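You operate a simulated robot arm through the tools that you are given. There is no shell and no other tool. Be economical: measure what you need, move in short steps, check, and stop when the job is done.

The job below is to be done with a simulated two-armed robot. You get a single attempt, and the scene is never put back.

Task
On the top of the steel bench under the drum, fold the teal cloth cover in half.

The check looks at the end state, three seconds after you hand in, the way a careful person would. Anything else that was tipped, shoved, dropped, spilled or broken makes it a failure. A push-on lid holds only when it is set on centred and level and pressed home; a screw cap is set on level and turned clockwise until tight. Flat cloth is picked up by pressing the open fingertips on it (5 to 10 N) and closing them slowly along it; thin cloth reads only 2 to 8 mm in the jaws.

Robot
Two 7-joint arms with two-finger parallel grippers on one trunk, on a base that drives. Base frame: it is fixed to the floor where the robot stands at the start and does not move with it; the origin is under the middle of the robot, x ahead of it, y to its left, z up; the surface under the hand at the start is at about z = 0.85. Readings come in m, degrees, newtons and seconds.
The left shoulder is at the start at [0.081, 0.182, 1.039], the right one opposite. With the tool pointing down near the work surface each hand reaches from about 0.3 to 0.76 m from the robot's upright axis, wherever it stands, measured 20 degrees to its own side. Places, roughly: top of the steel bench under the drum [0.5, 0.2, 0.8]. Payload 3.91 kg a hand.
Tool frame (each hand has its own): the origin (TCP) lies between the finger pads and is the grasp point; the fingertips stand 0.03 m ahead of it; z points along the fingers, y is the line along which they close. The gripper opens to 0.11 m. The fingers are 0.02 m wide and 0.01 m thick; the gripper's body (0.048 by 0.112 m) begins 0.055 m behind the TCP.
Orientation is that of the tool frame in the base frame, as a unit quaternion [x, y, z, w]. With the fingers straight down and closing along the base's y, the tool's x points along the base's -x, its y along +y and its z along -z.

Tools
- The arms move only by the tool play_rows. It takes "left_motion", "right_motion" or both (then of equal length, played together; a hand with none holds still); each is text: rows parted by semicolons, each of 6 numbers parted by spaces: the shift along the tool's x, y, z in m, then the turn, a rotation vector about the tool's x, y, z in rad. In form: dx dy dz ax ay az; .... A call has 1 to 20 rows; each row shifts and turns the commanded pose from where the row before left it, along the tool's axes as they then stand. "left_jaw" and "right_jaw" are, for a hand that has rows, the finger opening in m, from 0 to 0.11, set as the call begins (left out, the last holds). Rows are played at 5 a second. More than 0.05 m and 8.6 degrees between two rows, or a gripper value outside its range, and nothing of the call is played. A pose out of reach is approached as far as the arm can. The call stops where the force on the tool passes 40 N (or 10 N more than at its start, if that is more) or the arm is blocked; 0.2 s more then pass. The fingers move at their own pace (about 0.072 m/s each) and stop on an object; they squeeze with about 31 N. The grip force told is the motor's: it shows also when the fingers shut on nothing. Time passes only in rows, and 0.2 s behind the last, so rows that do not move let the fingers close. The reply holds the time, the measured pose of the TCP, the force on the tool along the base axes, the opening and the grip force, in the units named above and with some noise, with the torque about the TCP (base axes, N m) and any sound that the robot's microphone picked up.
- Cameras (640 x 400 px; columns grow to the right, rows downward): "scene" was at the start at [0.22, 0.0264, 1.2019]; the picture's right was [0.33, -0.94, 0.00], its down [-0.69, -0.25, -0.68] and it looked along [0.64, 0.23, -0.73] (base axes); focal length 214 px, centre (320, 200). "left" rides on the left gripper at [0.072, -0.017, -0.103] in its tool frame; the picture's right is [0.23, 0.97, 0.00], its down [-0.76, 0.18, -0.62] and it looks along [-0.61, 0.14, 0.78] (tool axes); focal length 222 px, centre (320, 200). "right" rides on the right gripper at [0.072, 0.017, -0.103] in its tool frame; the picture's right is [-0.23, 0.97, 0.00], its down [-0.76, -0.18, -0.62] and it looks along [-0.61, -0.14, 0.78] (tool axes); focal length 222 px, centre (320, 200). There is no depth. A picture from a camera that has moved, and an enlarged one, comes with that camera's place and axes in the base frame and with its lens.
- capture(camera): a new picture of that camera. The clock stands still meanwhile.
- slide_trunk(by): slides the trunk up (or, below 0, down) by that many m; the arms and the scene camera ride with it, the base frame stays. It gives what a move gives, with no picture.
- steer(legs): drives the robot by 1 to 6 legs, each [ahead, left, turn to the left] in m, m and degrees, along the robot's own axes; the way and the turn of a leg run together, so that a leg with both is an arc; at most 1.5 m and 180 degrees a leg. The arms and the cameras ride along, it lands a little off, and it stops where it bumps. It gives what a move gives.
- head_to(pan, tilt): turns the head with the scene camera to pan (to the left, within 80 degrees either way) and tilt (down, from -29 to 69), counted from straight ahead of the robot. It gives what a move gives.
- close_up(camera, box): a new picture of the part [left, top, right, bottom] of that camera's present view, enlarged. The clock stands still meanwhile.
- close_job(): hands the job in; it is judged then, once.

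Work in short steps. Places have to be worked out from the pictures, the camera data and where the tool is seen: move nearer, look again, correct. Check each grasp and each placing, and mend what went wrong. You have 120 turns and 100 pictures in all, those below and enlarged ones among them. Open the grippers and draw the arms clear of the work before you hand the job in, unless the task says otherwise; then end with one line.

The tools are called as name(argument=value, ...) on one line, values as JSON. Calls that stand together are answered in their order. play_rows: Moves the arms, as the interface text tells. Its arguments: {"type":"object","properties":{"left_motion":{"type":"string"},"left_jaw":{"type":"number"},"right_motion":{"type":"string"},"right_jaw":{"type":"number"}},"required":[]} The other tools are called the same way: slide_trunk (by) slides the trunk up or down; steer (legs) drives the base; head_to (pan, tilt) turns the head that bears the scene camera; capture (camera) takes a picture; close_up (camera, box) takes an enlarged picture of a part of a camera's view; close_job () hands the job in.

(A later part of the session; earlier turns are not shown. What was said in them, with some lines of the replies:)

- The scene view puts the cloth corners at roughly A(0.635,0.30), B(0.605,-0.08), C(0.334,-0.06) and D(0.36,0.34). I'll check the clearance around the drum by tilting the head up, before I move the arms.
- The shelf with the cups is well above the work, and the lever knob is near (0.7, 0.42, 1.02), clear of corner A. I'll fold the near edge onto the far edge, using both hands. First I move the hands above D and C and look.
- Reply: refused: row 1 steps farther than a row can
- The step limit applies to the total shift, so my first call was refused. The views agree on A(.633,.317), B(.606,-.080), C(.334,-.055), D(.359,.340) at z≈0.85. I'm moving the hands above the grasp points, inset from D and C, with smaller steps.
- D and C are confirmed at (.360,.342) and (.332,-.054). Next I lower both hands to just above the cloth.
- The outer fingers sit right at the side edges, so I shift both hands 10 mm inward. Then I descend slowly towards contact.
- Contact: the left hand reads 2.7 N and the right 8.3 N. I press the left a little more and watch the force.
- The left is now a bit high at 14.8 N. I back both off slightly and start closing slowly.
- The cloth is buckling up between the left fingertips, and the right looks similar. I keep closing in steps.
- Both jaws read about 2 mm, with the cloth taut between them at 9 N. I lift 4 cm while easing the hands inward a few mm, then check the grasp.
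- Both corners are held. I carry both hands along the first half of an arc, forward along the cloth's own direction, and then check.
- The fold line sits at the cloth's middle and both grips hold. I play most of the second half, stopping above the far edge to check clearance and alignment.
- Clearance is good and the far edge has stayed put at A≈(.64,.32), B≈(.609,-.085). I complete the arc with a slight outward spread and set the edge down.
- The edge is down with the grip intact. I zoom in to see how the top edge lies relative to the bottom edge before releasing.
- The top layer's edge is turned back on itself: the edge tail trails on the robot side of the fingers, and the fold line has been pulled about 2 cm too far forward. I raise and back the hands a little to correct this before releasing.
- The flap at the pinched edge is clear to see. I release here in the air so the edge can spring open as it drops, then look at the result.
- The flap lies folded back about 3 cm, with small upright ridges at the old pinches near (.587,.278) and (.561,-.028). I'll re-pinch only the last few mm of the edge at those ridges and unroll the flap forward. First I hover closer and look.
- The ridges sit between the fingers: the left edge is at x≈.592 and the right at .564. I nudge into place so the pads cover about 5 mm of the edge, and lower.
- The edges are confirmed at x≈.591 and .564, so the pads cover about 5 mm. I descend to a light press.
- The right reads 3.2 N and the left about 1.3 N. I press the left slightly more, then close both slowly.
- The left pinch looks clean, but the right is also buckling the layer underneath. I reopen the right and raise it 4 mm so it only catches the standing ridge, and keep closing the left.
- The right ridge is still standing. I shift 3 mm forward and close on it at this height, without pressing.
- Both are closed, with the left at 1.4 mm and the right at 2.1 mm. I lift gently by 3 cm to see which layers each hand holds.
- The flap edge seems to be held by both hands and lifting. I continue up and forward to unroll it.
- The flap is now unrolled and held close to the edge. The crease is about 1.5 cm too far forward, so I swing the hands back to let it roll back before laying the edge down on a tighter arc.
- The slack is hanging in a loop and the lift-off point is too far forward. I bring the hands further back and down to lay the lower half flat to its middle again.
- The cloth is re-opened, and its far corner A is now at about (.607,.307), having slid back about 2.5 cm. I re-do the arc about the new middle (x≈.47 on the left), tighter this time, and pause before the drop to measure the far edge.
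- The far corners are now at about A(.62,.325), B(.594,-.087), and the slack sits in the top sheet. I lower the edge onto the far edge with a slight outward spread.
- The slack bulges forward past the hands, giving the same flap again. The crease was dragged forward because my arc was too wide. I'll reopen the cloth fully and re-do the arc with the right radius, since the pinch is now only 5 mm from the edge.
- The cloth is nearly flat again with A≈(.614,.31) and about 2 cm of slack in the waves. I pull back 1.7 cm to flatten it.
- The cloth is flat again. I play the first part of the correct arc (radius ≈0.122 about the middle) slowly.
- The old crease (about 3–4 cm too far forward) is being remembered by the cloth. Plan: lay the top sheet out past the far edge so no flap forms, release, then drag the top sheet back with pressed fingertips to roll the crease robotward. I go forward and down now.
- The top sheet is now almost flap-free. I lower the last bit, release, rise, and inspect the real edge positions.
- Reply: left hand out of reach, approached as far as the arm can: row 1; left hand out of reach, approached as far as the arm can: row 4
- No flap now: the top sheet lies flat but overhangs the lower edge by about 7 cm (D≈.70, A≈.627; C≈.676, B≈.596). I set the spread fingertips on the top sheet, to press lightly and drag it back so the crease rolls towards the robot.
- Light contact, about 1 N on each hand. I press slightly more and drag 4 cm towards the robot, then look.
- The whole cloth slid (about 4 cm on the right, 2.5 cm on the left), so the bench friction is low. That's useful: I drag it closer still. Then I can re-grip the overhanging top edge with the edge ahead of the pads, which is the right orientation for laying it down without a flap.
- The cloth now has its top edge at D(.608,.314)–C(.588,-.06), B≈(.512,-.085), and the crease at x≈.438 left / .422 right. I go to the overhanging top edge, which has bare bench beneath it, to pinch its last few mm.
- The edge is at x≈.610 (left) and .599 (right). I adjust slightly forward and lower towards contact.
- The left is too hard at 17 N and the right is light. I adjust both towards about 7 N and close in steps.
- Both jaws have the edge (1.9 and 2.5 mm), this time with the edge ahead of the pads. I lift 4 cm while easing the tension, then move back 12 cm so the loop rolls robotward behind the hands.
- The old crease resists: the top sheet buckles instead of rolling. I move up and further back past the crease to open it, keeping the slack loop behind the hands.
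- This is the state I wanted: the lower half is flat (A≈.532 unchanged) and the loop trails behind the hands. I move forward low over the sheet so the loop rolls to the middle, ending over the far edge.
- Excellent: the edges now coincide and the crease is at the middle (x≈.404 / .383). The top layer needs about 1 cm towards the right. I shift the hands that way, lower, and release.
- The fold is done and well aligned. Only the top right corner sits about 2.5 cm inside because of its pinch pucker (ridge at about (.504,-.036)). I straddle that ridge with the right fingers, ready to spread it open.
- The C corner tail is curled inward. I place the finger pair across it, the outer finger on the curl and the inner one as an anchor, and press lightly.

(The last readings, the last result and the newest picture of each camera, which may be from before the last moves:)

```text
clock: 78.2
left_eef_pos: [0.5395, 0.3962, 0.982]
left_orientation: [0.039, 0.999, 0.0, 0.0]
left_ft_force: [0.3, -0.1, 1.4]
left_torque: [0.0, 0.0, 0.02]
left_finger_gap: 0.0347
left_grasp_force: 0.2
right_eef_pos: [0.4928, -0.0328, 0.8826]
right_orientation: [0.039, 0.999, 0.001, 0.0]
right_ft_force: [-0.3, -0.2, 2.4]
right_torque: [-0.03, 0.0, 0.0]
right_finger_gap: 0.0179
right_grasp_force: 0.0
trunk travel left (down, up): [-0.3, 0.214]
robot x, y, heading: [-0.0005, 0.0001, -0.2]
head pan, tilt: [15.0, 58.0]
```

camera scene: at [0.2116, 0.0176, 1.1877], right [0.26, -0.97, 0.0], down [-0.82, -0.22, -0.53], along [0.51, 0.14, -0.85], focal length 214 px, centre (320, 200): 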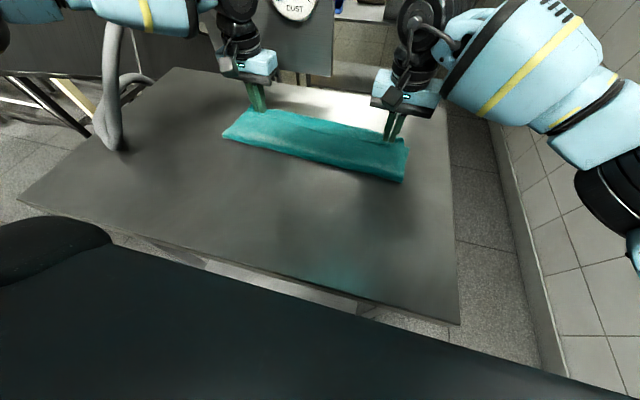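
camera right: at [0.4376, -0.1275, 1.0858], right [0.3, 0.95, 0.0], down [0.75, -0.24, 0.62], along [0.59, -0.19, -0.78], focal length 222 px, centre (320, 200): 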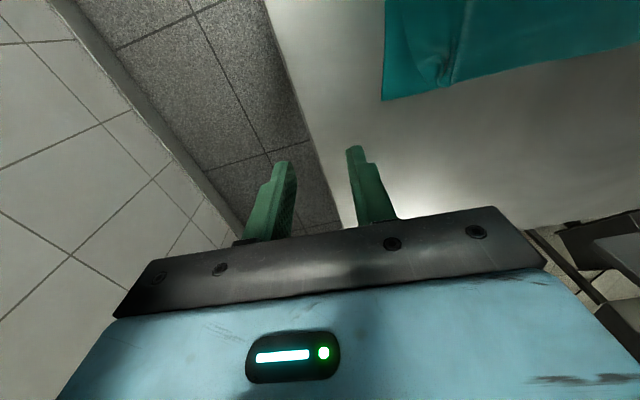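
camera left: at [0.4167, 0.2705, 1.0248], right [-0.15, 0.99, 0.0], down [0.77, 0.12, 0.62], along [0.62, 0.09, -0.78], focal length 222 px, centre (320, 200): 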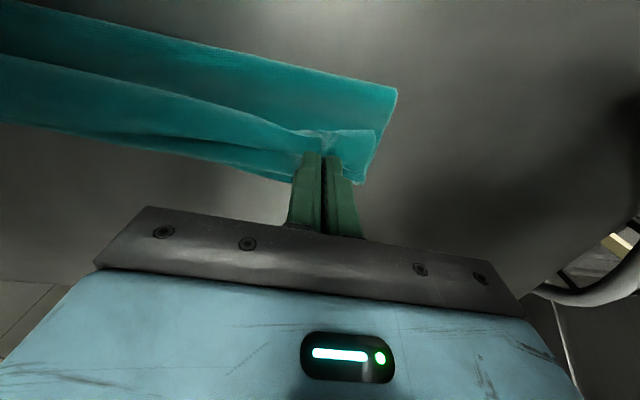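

Contact at 2.4 N. I open the fingers in steps while easing outward and slightly forward.

play_rows(right_motion="-0.001 -0.003 0.0003 0 0 0;-0.001 -0.002 0 0 0 0", right_jaw=0.028)

play_rows(right_motion="-0.001 -0.003 0 0 0 0;-0.001 -0.003 0 0 0 0", right_jaw=0.038)

play_rows(right_motion="-0.001 -0.003 0 0 0 0;-0.001 -0.003 0 0 0 0;0 0 0 0 0 0", right_jaw=0.048)

play_rows(right_motion="0 0 -0.01 0 0 0;0 0 -0.04 0 0 0;0.02 -0.02 -0.03 0 0 0;0.03 -0.03 0 0 0 0;0 0 0 0 0 0")

close_up(camera="scene", box=[160, 80, 440, 255])

capture(camera="right")

```text
clock: 78.8
left_eef_pos: [0.5371, 0.3965, 0.982]
left_orientation: [0.04, 0.999, 0.0, 0.0]
left_ft_force: [0.0, 0.2, 0.0]
left_torque: [0.0, -0.02, 0.01]
left_finger_gap: 0.035
left_grasp_force: 0.0
right_eef_pos: [0.4941, -0.0391, 0.883]
right_orientation: [0.038, 0.999, 0.0, 0.0]
right_ft_force: [-0.5, 1.1, 3.5]
right_torque: [-0.06, -0.03, -0.02]
right_finger_gap: 0.0277
right_grasp_force: 0.0
trunk travel left (down, up): [-0.3, 0.214]
robot x, y, heading: [-0.0017, 0.0007, -0.1]
head pan, tilt: [15.0, 58.0]
```

```text
clock: 79.3
left_eef_pos: [0.5375, 0.3976, 0.9821]
left_orientation: [0.038, 0.999, 0.0, 0.001]
left_ft_force: [-1.0, 1.2, 0.6]
left_torque: [-0.02, 0.03, 0.02]
left_finger_gap: 0.0349
left_grasp_force: 0.0
right_eef_pos: [0.4945, -0.0455, 0.8829]
right_orientation: [0.038, 0.999, 0.0, 0.0]
right_ft_force: [0.1, 1.0, 5.6]
right_torque: [-0.07, -0.01, 0.01]
right_finger_gap: 0.0369
right_grasp_force: 0.0
trunk travel left (down, up): [-0.3, 0.214]
robot x, y, heading: [0.0011, 0.0007, -0.2]
head pan, tilt: [15.0, 58.0]
```

```text
clock: 80.2
left_eef_pos: [0.5382, 0.3966, 0.9818]
left_orientation: [0.039, 0.999, 0.001, 0.0]
left_ft_force: [-0.3, 1.0, 0.2]
left_torque: [0.0, -0.03, 0.02]
left_finger_gap: 0.0349
left_grasp_force: 0.0
right_eef_pos: [0.4962, -0.0507, 0.8819]
right_orientation: [0.039, 0.999, 0.0, 0.0]
right_ft_force: [-0.2, 1.0, 4.0]
right_torque: [-0.05, 0.01, -0.02]
right_finger_gap: 0.0468
right_grasp_force: 0.0
trunk travel left (down, up): [-0.3, 0.214]
robot x, y, heading: [-0.0007, -0.001, -0.1]
head pan, tilt: [15.0, 58.0]
```

```text
clock: 81.3
left_eef_pos: [0.5379, 0.3974, 0.9806]
left_orientation: [0.039, 0.999, 0.001, 0.0]
left_ft_force: [0.6, 1.0, 0.1]
left_torque: [-0.03, -0.02, 0.01]
left_finger_gap: 0.0351
left_grasp_force: 0.0
right_eef_pos: [0.443, -0.0955, 0.9629]
right_orientation: [0.039, 0.999, 0.0, 0.0]
right_ft_force: [1.1, -0.1, -0.1]
right_torque: [0.0, -0.02, 0.01]
right_finger_gap: 0.0482
right_grasp_force: 0.1
trunk travel left (down, up): [-0.3, 0.214]
robot x, y, heading: [0.0014, -0.0029, -0.1]
head pan, tilt: [15.0, 58.0]
```

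```text
2.29 times, centred on (300, 168) of scene
camera zoom: at [0.2118, 0.0181, 1.1876], right [0.26, -0.97, 0.0], down [-0.82, -0.22, -0.53], along [0.51, 0.14, -0.85], focal length 490 px, centre (366, 274)
```

zoom: 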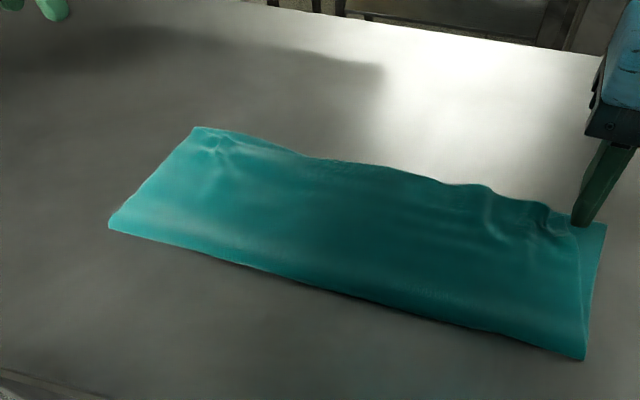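

```text
11 pictures are left
camera right: at [0.3717, -0.0728, 1.0654], right [0.3, 0.95, 0.0], down [0.75, -0.24, 0.62], along [0.59, -0.19, -0.78], focal length 222 px, centre (320, 200)
```

right: 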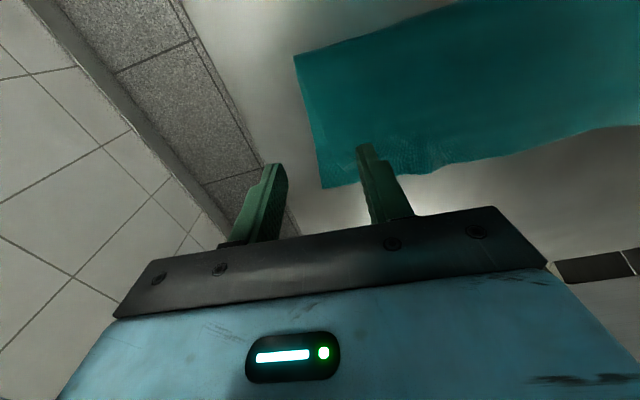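

The pucker is spread and the corner is closer, although the whole cloth slid about 2 cm right, still well on the bench. I move the right hand away and take a clean look.

play_rows(right_motion="0.02 -0.03 -0.02 0 0 0;0.02 -0.04 -0.02 0 0 0;0 -0.04 -0.02 0 0 0;0 0 0 0 0 0")

close_up(camera="scene", box=[190, 110, 440, 255])

```text
clock: 82.3
left_eef_pos: [0.537, 0.3972, 0.9815]
left_orientation: [0.038, 0.999, 0.0, 0.0]
left_ft_force: [-0.1, 0.8, -0.2]
left_torque: [-0.01, 0.02, -0.02]
left_finger_gap: 0.0352
left_grasp_force: 0.0
right_eef_pos: [0.3947, -0.2025, 1.0221]
right_orientation: [0.038, 0.999, 0.0, 0.001]
right_ft_force: [0.1, 0.9, 0.4]
right_torque: [0.01, -0.04, 0.0]
right_finger_gap: 0.0481
right_grasp_force: 0.1
trunk travel left (down, up): [-0.3, 0.214]
robot x, y, heading: [-0.003, 0.0022, 0.1]
head pan, tilt: [15.0, 58.0]
```

```text
2.56 times, centred on (315, 182) of scene
camera zoom: at [0.2119, 0.0182, 1.1876], right [0.26, -0.97, 0.0], down [-0.82, -0.22, -0.53], along [0.51, 0.14, -0.85], focal length 549 px, centre (333, 245)
```

zoom: 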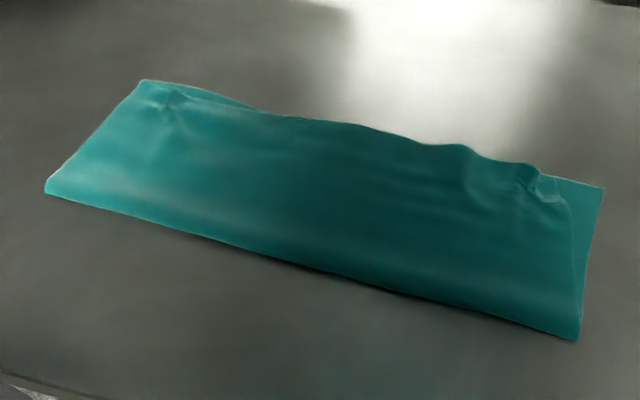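

The top right corner C(.495,-.086) is still about 3 cm inside B(.519,-.114). I anchor the cloth with the left fingertips near the middle, bring the right closed fingertips above C, and then drag the corner outward.

play_rows(left_motion="0.0067 -0.0378 0 0 0 0;0.0067 -0.0378 0 0 0 0;0.0067 -0.0378 0 0 0 0;0.0067 -0.0378 0 0 0 0;0.0067 -0.0378 0 0 0 0;0.0067 -0.0378 0 0 0 0;0.0067 -0.0378 0 0 0 0;0.0067 -0.0378 0 0 0 0;0 0 0.03 0 0 0;0 0 0.03 0 0 0;0 0 0.03 0 0 0;0 0 0 0 0 0", right_motion="0 0 0 0 0 0;-0.022 0.035 0 0 0 0;-0.022 0.035 0 0 0 0;-0.022 0.035 0 0 0 0;-0.022 0.035 0 0 0 0;0 0 0.03 0 0 0;0 0 0.03 0 0 0;0 0 0.03 0 0 0;0 0 0.02 0 0 0;0 0 0.017 0 0 0;0 0 0 0 0 0;0 0 0 0 0 0", left_jaw=0.05, right_jaw=0.004)

play_rows(left_motion="0 0 0.004 0 0 0;0 0 0.003 0 0 0;0 0 0.001 0 0 0;0 0 0 0 0 0")

```text
clock: 85.0
left_eef_pos: [0.4677, 0.1256, 0.8923]
left_orientation: [0.039, 0.999, 0.001, 0.0]
left_ft_force: [0.5, -0.2, 0.1]
left_torque: [0.02, -0.02, 0.0]
left_finger_gap: 0.05
left_grasp_force: 0.2
left hand out of reach, approached as far as the arm can: row 8
right_eef_pos: [0.4933, -0.071, 0.8947]
right_orientation: [0.039, 0.999, 0.0, 0.0]
right_ft_force: [0.7, 0.0, 0.7]
right_torque: [0.03, 0.05, -0.01]
right_finger_gap: 0.0042
right_grasp_force: 0.0
trunk travel left (down, up): [-0.3, 0.214]
robot x, y, heading: [0.0003, 0.0018, 0.0]
head pan, tilt: [15.0, 58.0]
```

```text
clock: 86.0
left_eef_pos: [0.4683, 0.1258, 0.8833]
left_orientation: [0.038, 0.999, 0.0, 0.0]
left_ft_force: [-0.2, -0.5, 0.3]
left_torque: [0.01, -0.02, 0.02]
left_finger_gap: 0.0499
left_grasp_force: 0.1
right_eef_pos: [0.4933, -0.0707, 0.8939]
right_orientation: [0.04, 0.999, 0.0, -0.001]
right_ft_force: [0.5, 0.1, 0.2]
right_torque: [0.01, 0.01, -0.04]
right_finger_gap: 0.004
right_grasp_force: 0.1
trunk travel left (down, up): [-0.3, 0.214]
robot x, y, heading: [0.0028, -0.0003, 0.0]
head pan, tilt: [15.0, 58.0]
```

play_rows(left_motion="0 0 0.0015 0 0 0;0 0 0.0008 0 0 0;0 0 0 0 0 0", right_motion="0 0 0.006 0 0 0;0 0 0.004 0 0 0;0 0 0 0 0 0")

```text
clock: 86.8
left_eef_pos: [0.4673, 0.1256, 0.8828]
left_orientation: [0.038, 0.999, -0.001, 0.0]
left_ft_force: [0.7, 0.6, 0.6]
left_torque: [0.03, -0.01, 0.01]
left_finger_gap: 0.0501
left_grasp_force: 0.0
right_eef_pos: [0.4929, -0.0707, 0.8866]
right_orientation: [0.038, 0.999, 0.0, 0.0]
right_ft_force: [-0.8, -0.8, -0.1]
right_torque: [-0.02, 0.01, 0.0]
right_finger_gap: 0.004
right_grasp_force: 0.1
trunk travel left (down, up): [-0.3, 0.214]
robot x, y, heading: [0.004, -0.0, 0.1]
head pan, tilt: [15.0, 58.0]
```

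play_rows(left_motion="0 0 0.001 0 0 0;0 0 0.0008 0 0 0;0 0 0 0 0 0", right_motion="0 0 0.001 0 0 0;0 0 0.001 0 0 0;0 0 0 0 0 0")

```text
clock: 87.5
left_eef_pos: [0.4687, 0.1262, 0.8832]
left_orientation: [0.038, 0.999, 0.0, 0.002]
left_ft_force: [0.1, 0.9, 12.6]
left_torque: [0.1, 0.01, -0.02]
left_finger_gap: 0.0501
left_grasp_force: 0.1
right_eef_pos: [0.4939, -0.0714, 0.8825]
right_orientation: [0.039, 0.999, 0.0, 0.0]
right_ft_force: [0.5, -0.3, 0.6]
right_torque: [0.01, -0.01, 0.03]
right_finger_gap: 0.0039
right_grasp_force: 0.1
trunk travel left (down, up): [-0.3, 0.214]
robot x, y, heading: [-0.0021, -0.0002, 0.1]
head pan, tilt: [15.0, 58.0]
```

The left anchor holds at 12.6 N. I press the right lightly and drag the corner outward and forward.

play_rows(right_motion="0 0 0.001 0 0 0;-0.0033 -0.0041 0.0003 0 0 0;-0.0033 -0.0041 0 0 0 0;-0.0033 -0.0041 0 0 0 0;-0.0033 -0.0041 0 0 0 0;-0.0033 -0.0041 0 0 0 0;-0.0033 -0.0041 0 0 0 0;0 0 0 0 0 0")

play_rows(left_motion="0 0 -0.01 0 0 0;0 0 -0.03 0 0 0;0 0.03 -0.03 0 0 0;0 0.045 0 0 0 0;0 0.045 0 0 0 0;0 0.045 0 0 0 0;0 0.045 0 0 0 0;0 0 0 0 0 0", right_motion="0 0 -0.01 0 0 0;0 0 -0.03 0 0 0;0.02 -0.02 -0.03 0 0 0;0.03 -0.03 -0.02 0 0 0;0.03 -0.035 0 0 0 0;0 -0.03 0 0 0 0;0 0 0 0 0 0;0 0 0 0 0 0")

close_up(camera="scene", box=[190, 110, 440, 255])

```text
clock: 89.3
left_eef_pos: [0.4695, 0.1261, 0.882]
left_orientation: [0.038, 0.999, 0.0, 0.0]
left_ft_force: [4.7, -1.8, 21.8]
left_torque: [0.0, -0.11, -0.02]
left_finger_gap: 0.0501
left_grasp_force: 0.6
right_eef_pos: [0.5109, -0.0977, 0.8819]
right_orientation: [0.039, 0.999, 0.0, 0.001]
right_ft_force: [-1.4, 2.0, 7.2]
right_torque: [0.16, -0.03, 0.04]
right_finger_gap: 0.0047
right_grasp_force: 0.8
trunk travel left (down, up): [-0.3, 0.214]
robot x, y, heading: [-0.0044, 0.0026, -0.0]
head pan, tilt: [15.0, 58.0]
```

```text
clock: 91.2
left_eef_pos: [0.4866, 0.3361, 0.9504]
left_orientation: [0.038, 0.999, 0.0, 0.0]
left_ft_force: [-0.6, -0.5, 0.2]
left_torque: [0.0, 0.02, 0.01]
left_finger_gap: 0.0501
left_grasp_force: 0.0
right_eef_pos: [0.4227, -0.2056, 0.9717]
right_orientation: [0.04, 0.999, 0.0, 0.0]
right_ft_force: [0.8, -0.8, 0.3]
right_torque: [0.02, 0.01, -0.01]
right_finger_gap: 0.0041
right_grasp_force: 0.0
trunk travel left (down, up): [-0.3, 0.214]
robot x, y, heading: [0.0021, 0.0008, -0.2]
head pan, tilt: [15.0, 58.0]
```

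```text
2.56 times, centred on (315, 182) of scene
camera zoom: at [0.2116, 0.0169, 1.1877], right [0.26, -0.97, 0.0], down [-0.82, -0.22, -0.53], along [0.51, 0.14, -0.85], focal length 549 px, centre (333, 245)
```

zoom: 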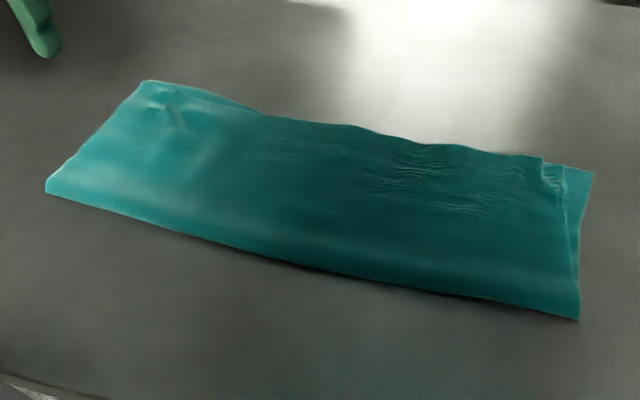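

The fold is now neat: the crease is at the middle, the long edges coincide, and the corner is within about 2 cm. I draw both arms up and clear of the work, with the grippers open.

play_rows(left_motion="0 0.02 -0.04 0 0 0;0 0.02 -0.04 0 0 0;0 0.02 -0.02 0 0 0;0 0 0 0 0 0", right_motion="0 -0.01 -0.04 0 0 0;0 0 -0.04 0 0 0;0 0 -0.02 0 0 0;0 0 0 0 0 0", left_jaw=0.1, right_jaw=0.1)

capture(camera="scene")

```text
clock: 92.2
left_eef_pos: [0.4893, 0.3951, 1.0504]
left_orientation: [0.039, 0.999, 0.001, 0.0]
left_ft_force: [1.1, -0.4, -0.5]
left_torque: [-0.03, 0.0, -0.01]
left_finger_gap: 0.1001
left_grasp_force: 0.0
right_eef_pos: [0.4228, -0.2148, 1.0724]
right_orientation: [0.04, 0.999, 0.0, 0.0]
right_ft_force: [-0.2, 0.6, 0.1]
right_torque: [-0.02, -0.02, 0.02]
right_finger_gap: 0.1002
right_grasp_force: 0.0
trunk travel left (down, up): [-0.3, 0.214]
robot x, y, heading: [-0.0023, -0.0002, -0.0]
head pan, tilt: [15.0, 58.0]
```

```text
8 pictures are left
camera scene: at [0.2118, 0.0174, 1.1876], right [0.26, -0.97, 0.0], down [-0.82, -0.22, -0.53], along [0.51, 0.14, -0.85], focal length 214 px, centre (320, 200)
```

scene: 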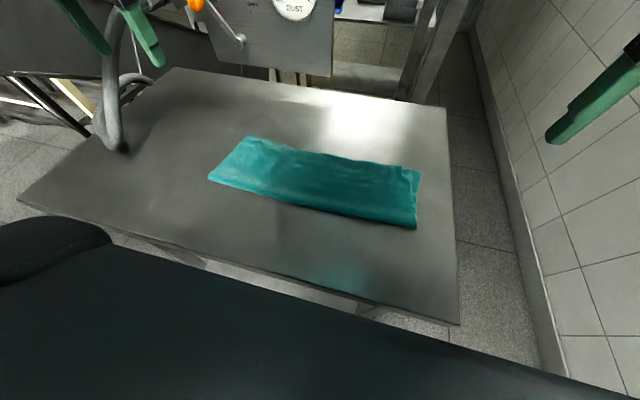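

The cloth lies folded in half on the bench, the arms are clear and nothing else is disturbed, so I hand in.

close_job()

```text
The job is handed in.
```

The teal cover is folded in half on the steel bench, with its long edges together; one top corner sits about 2 cm in from the corner below it, and the whole cloth ended up several centimetres from where it started.
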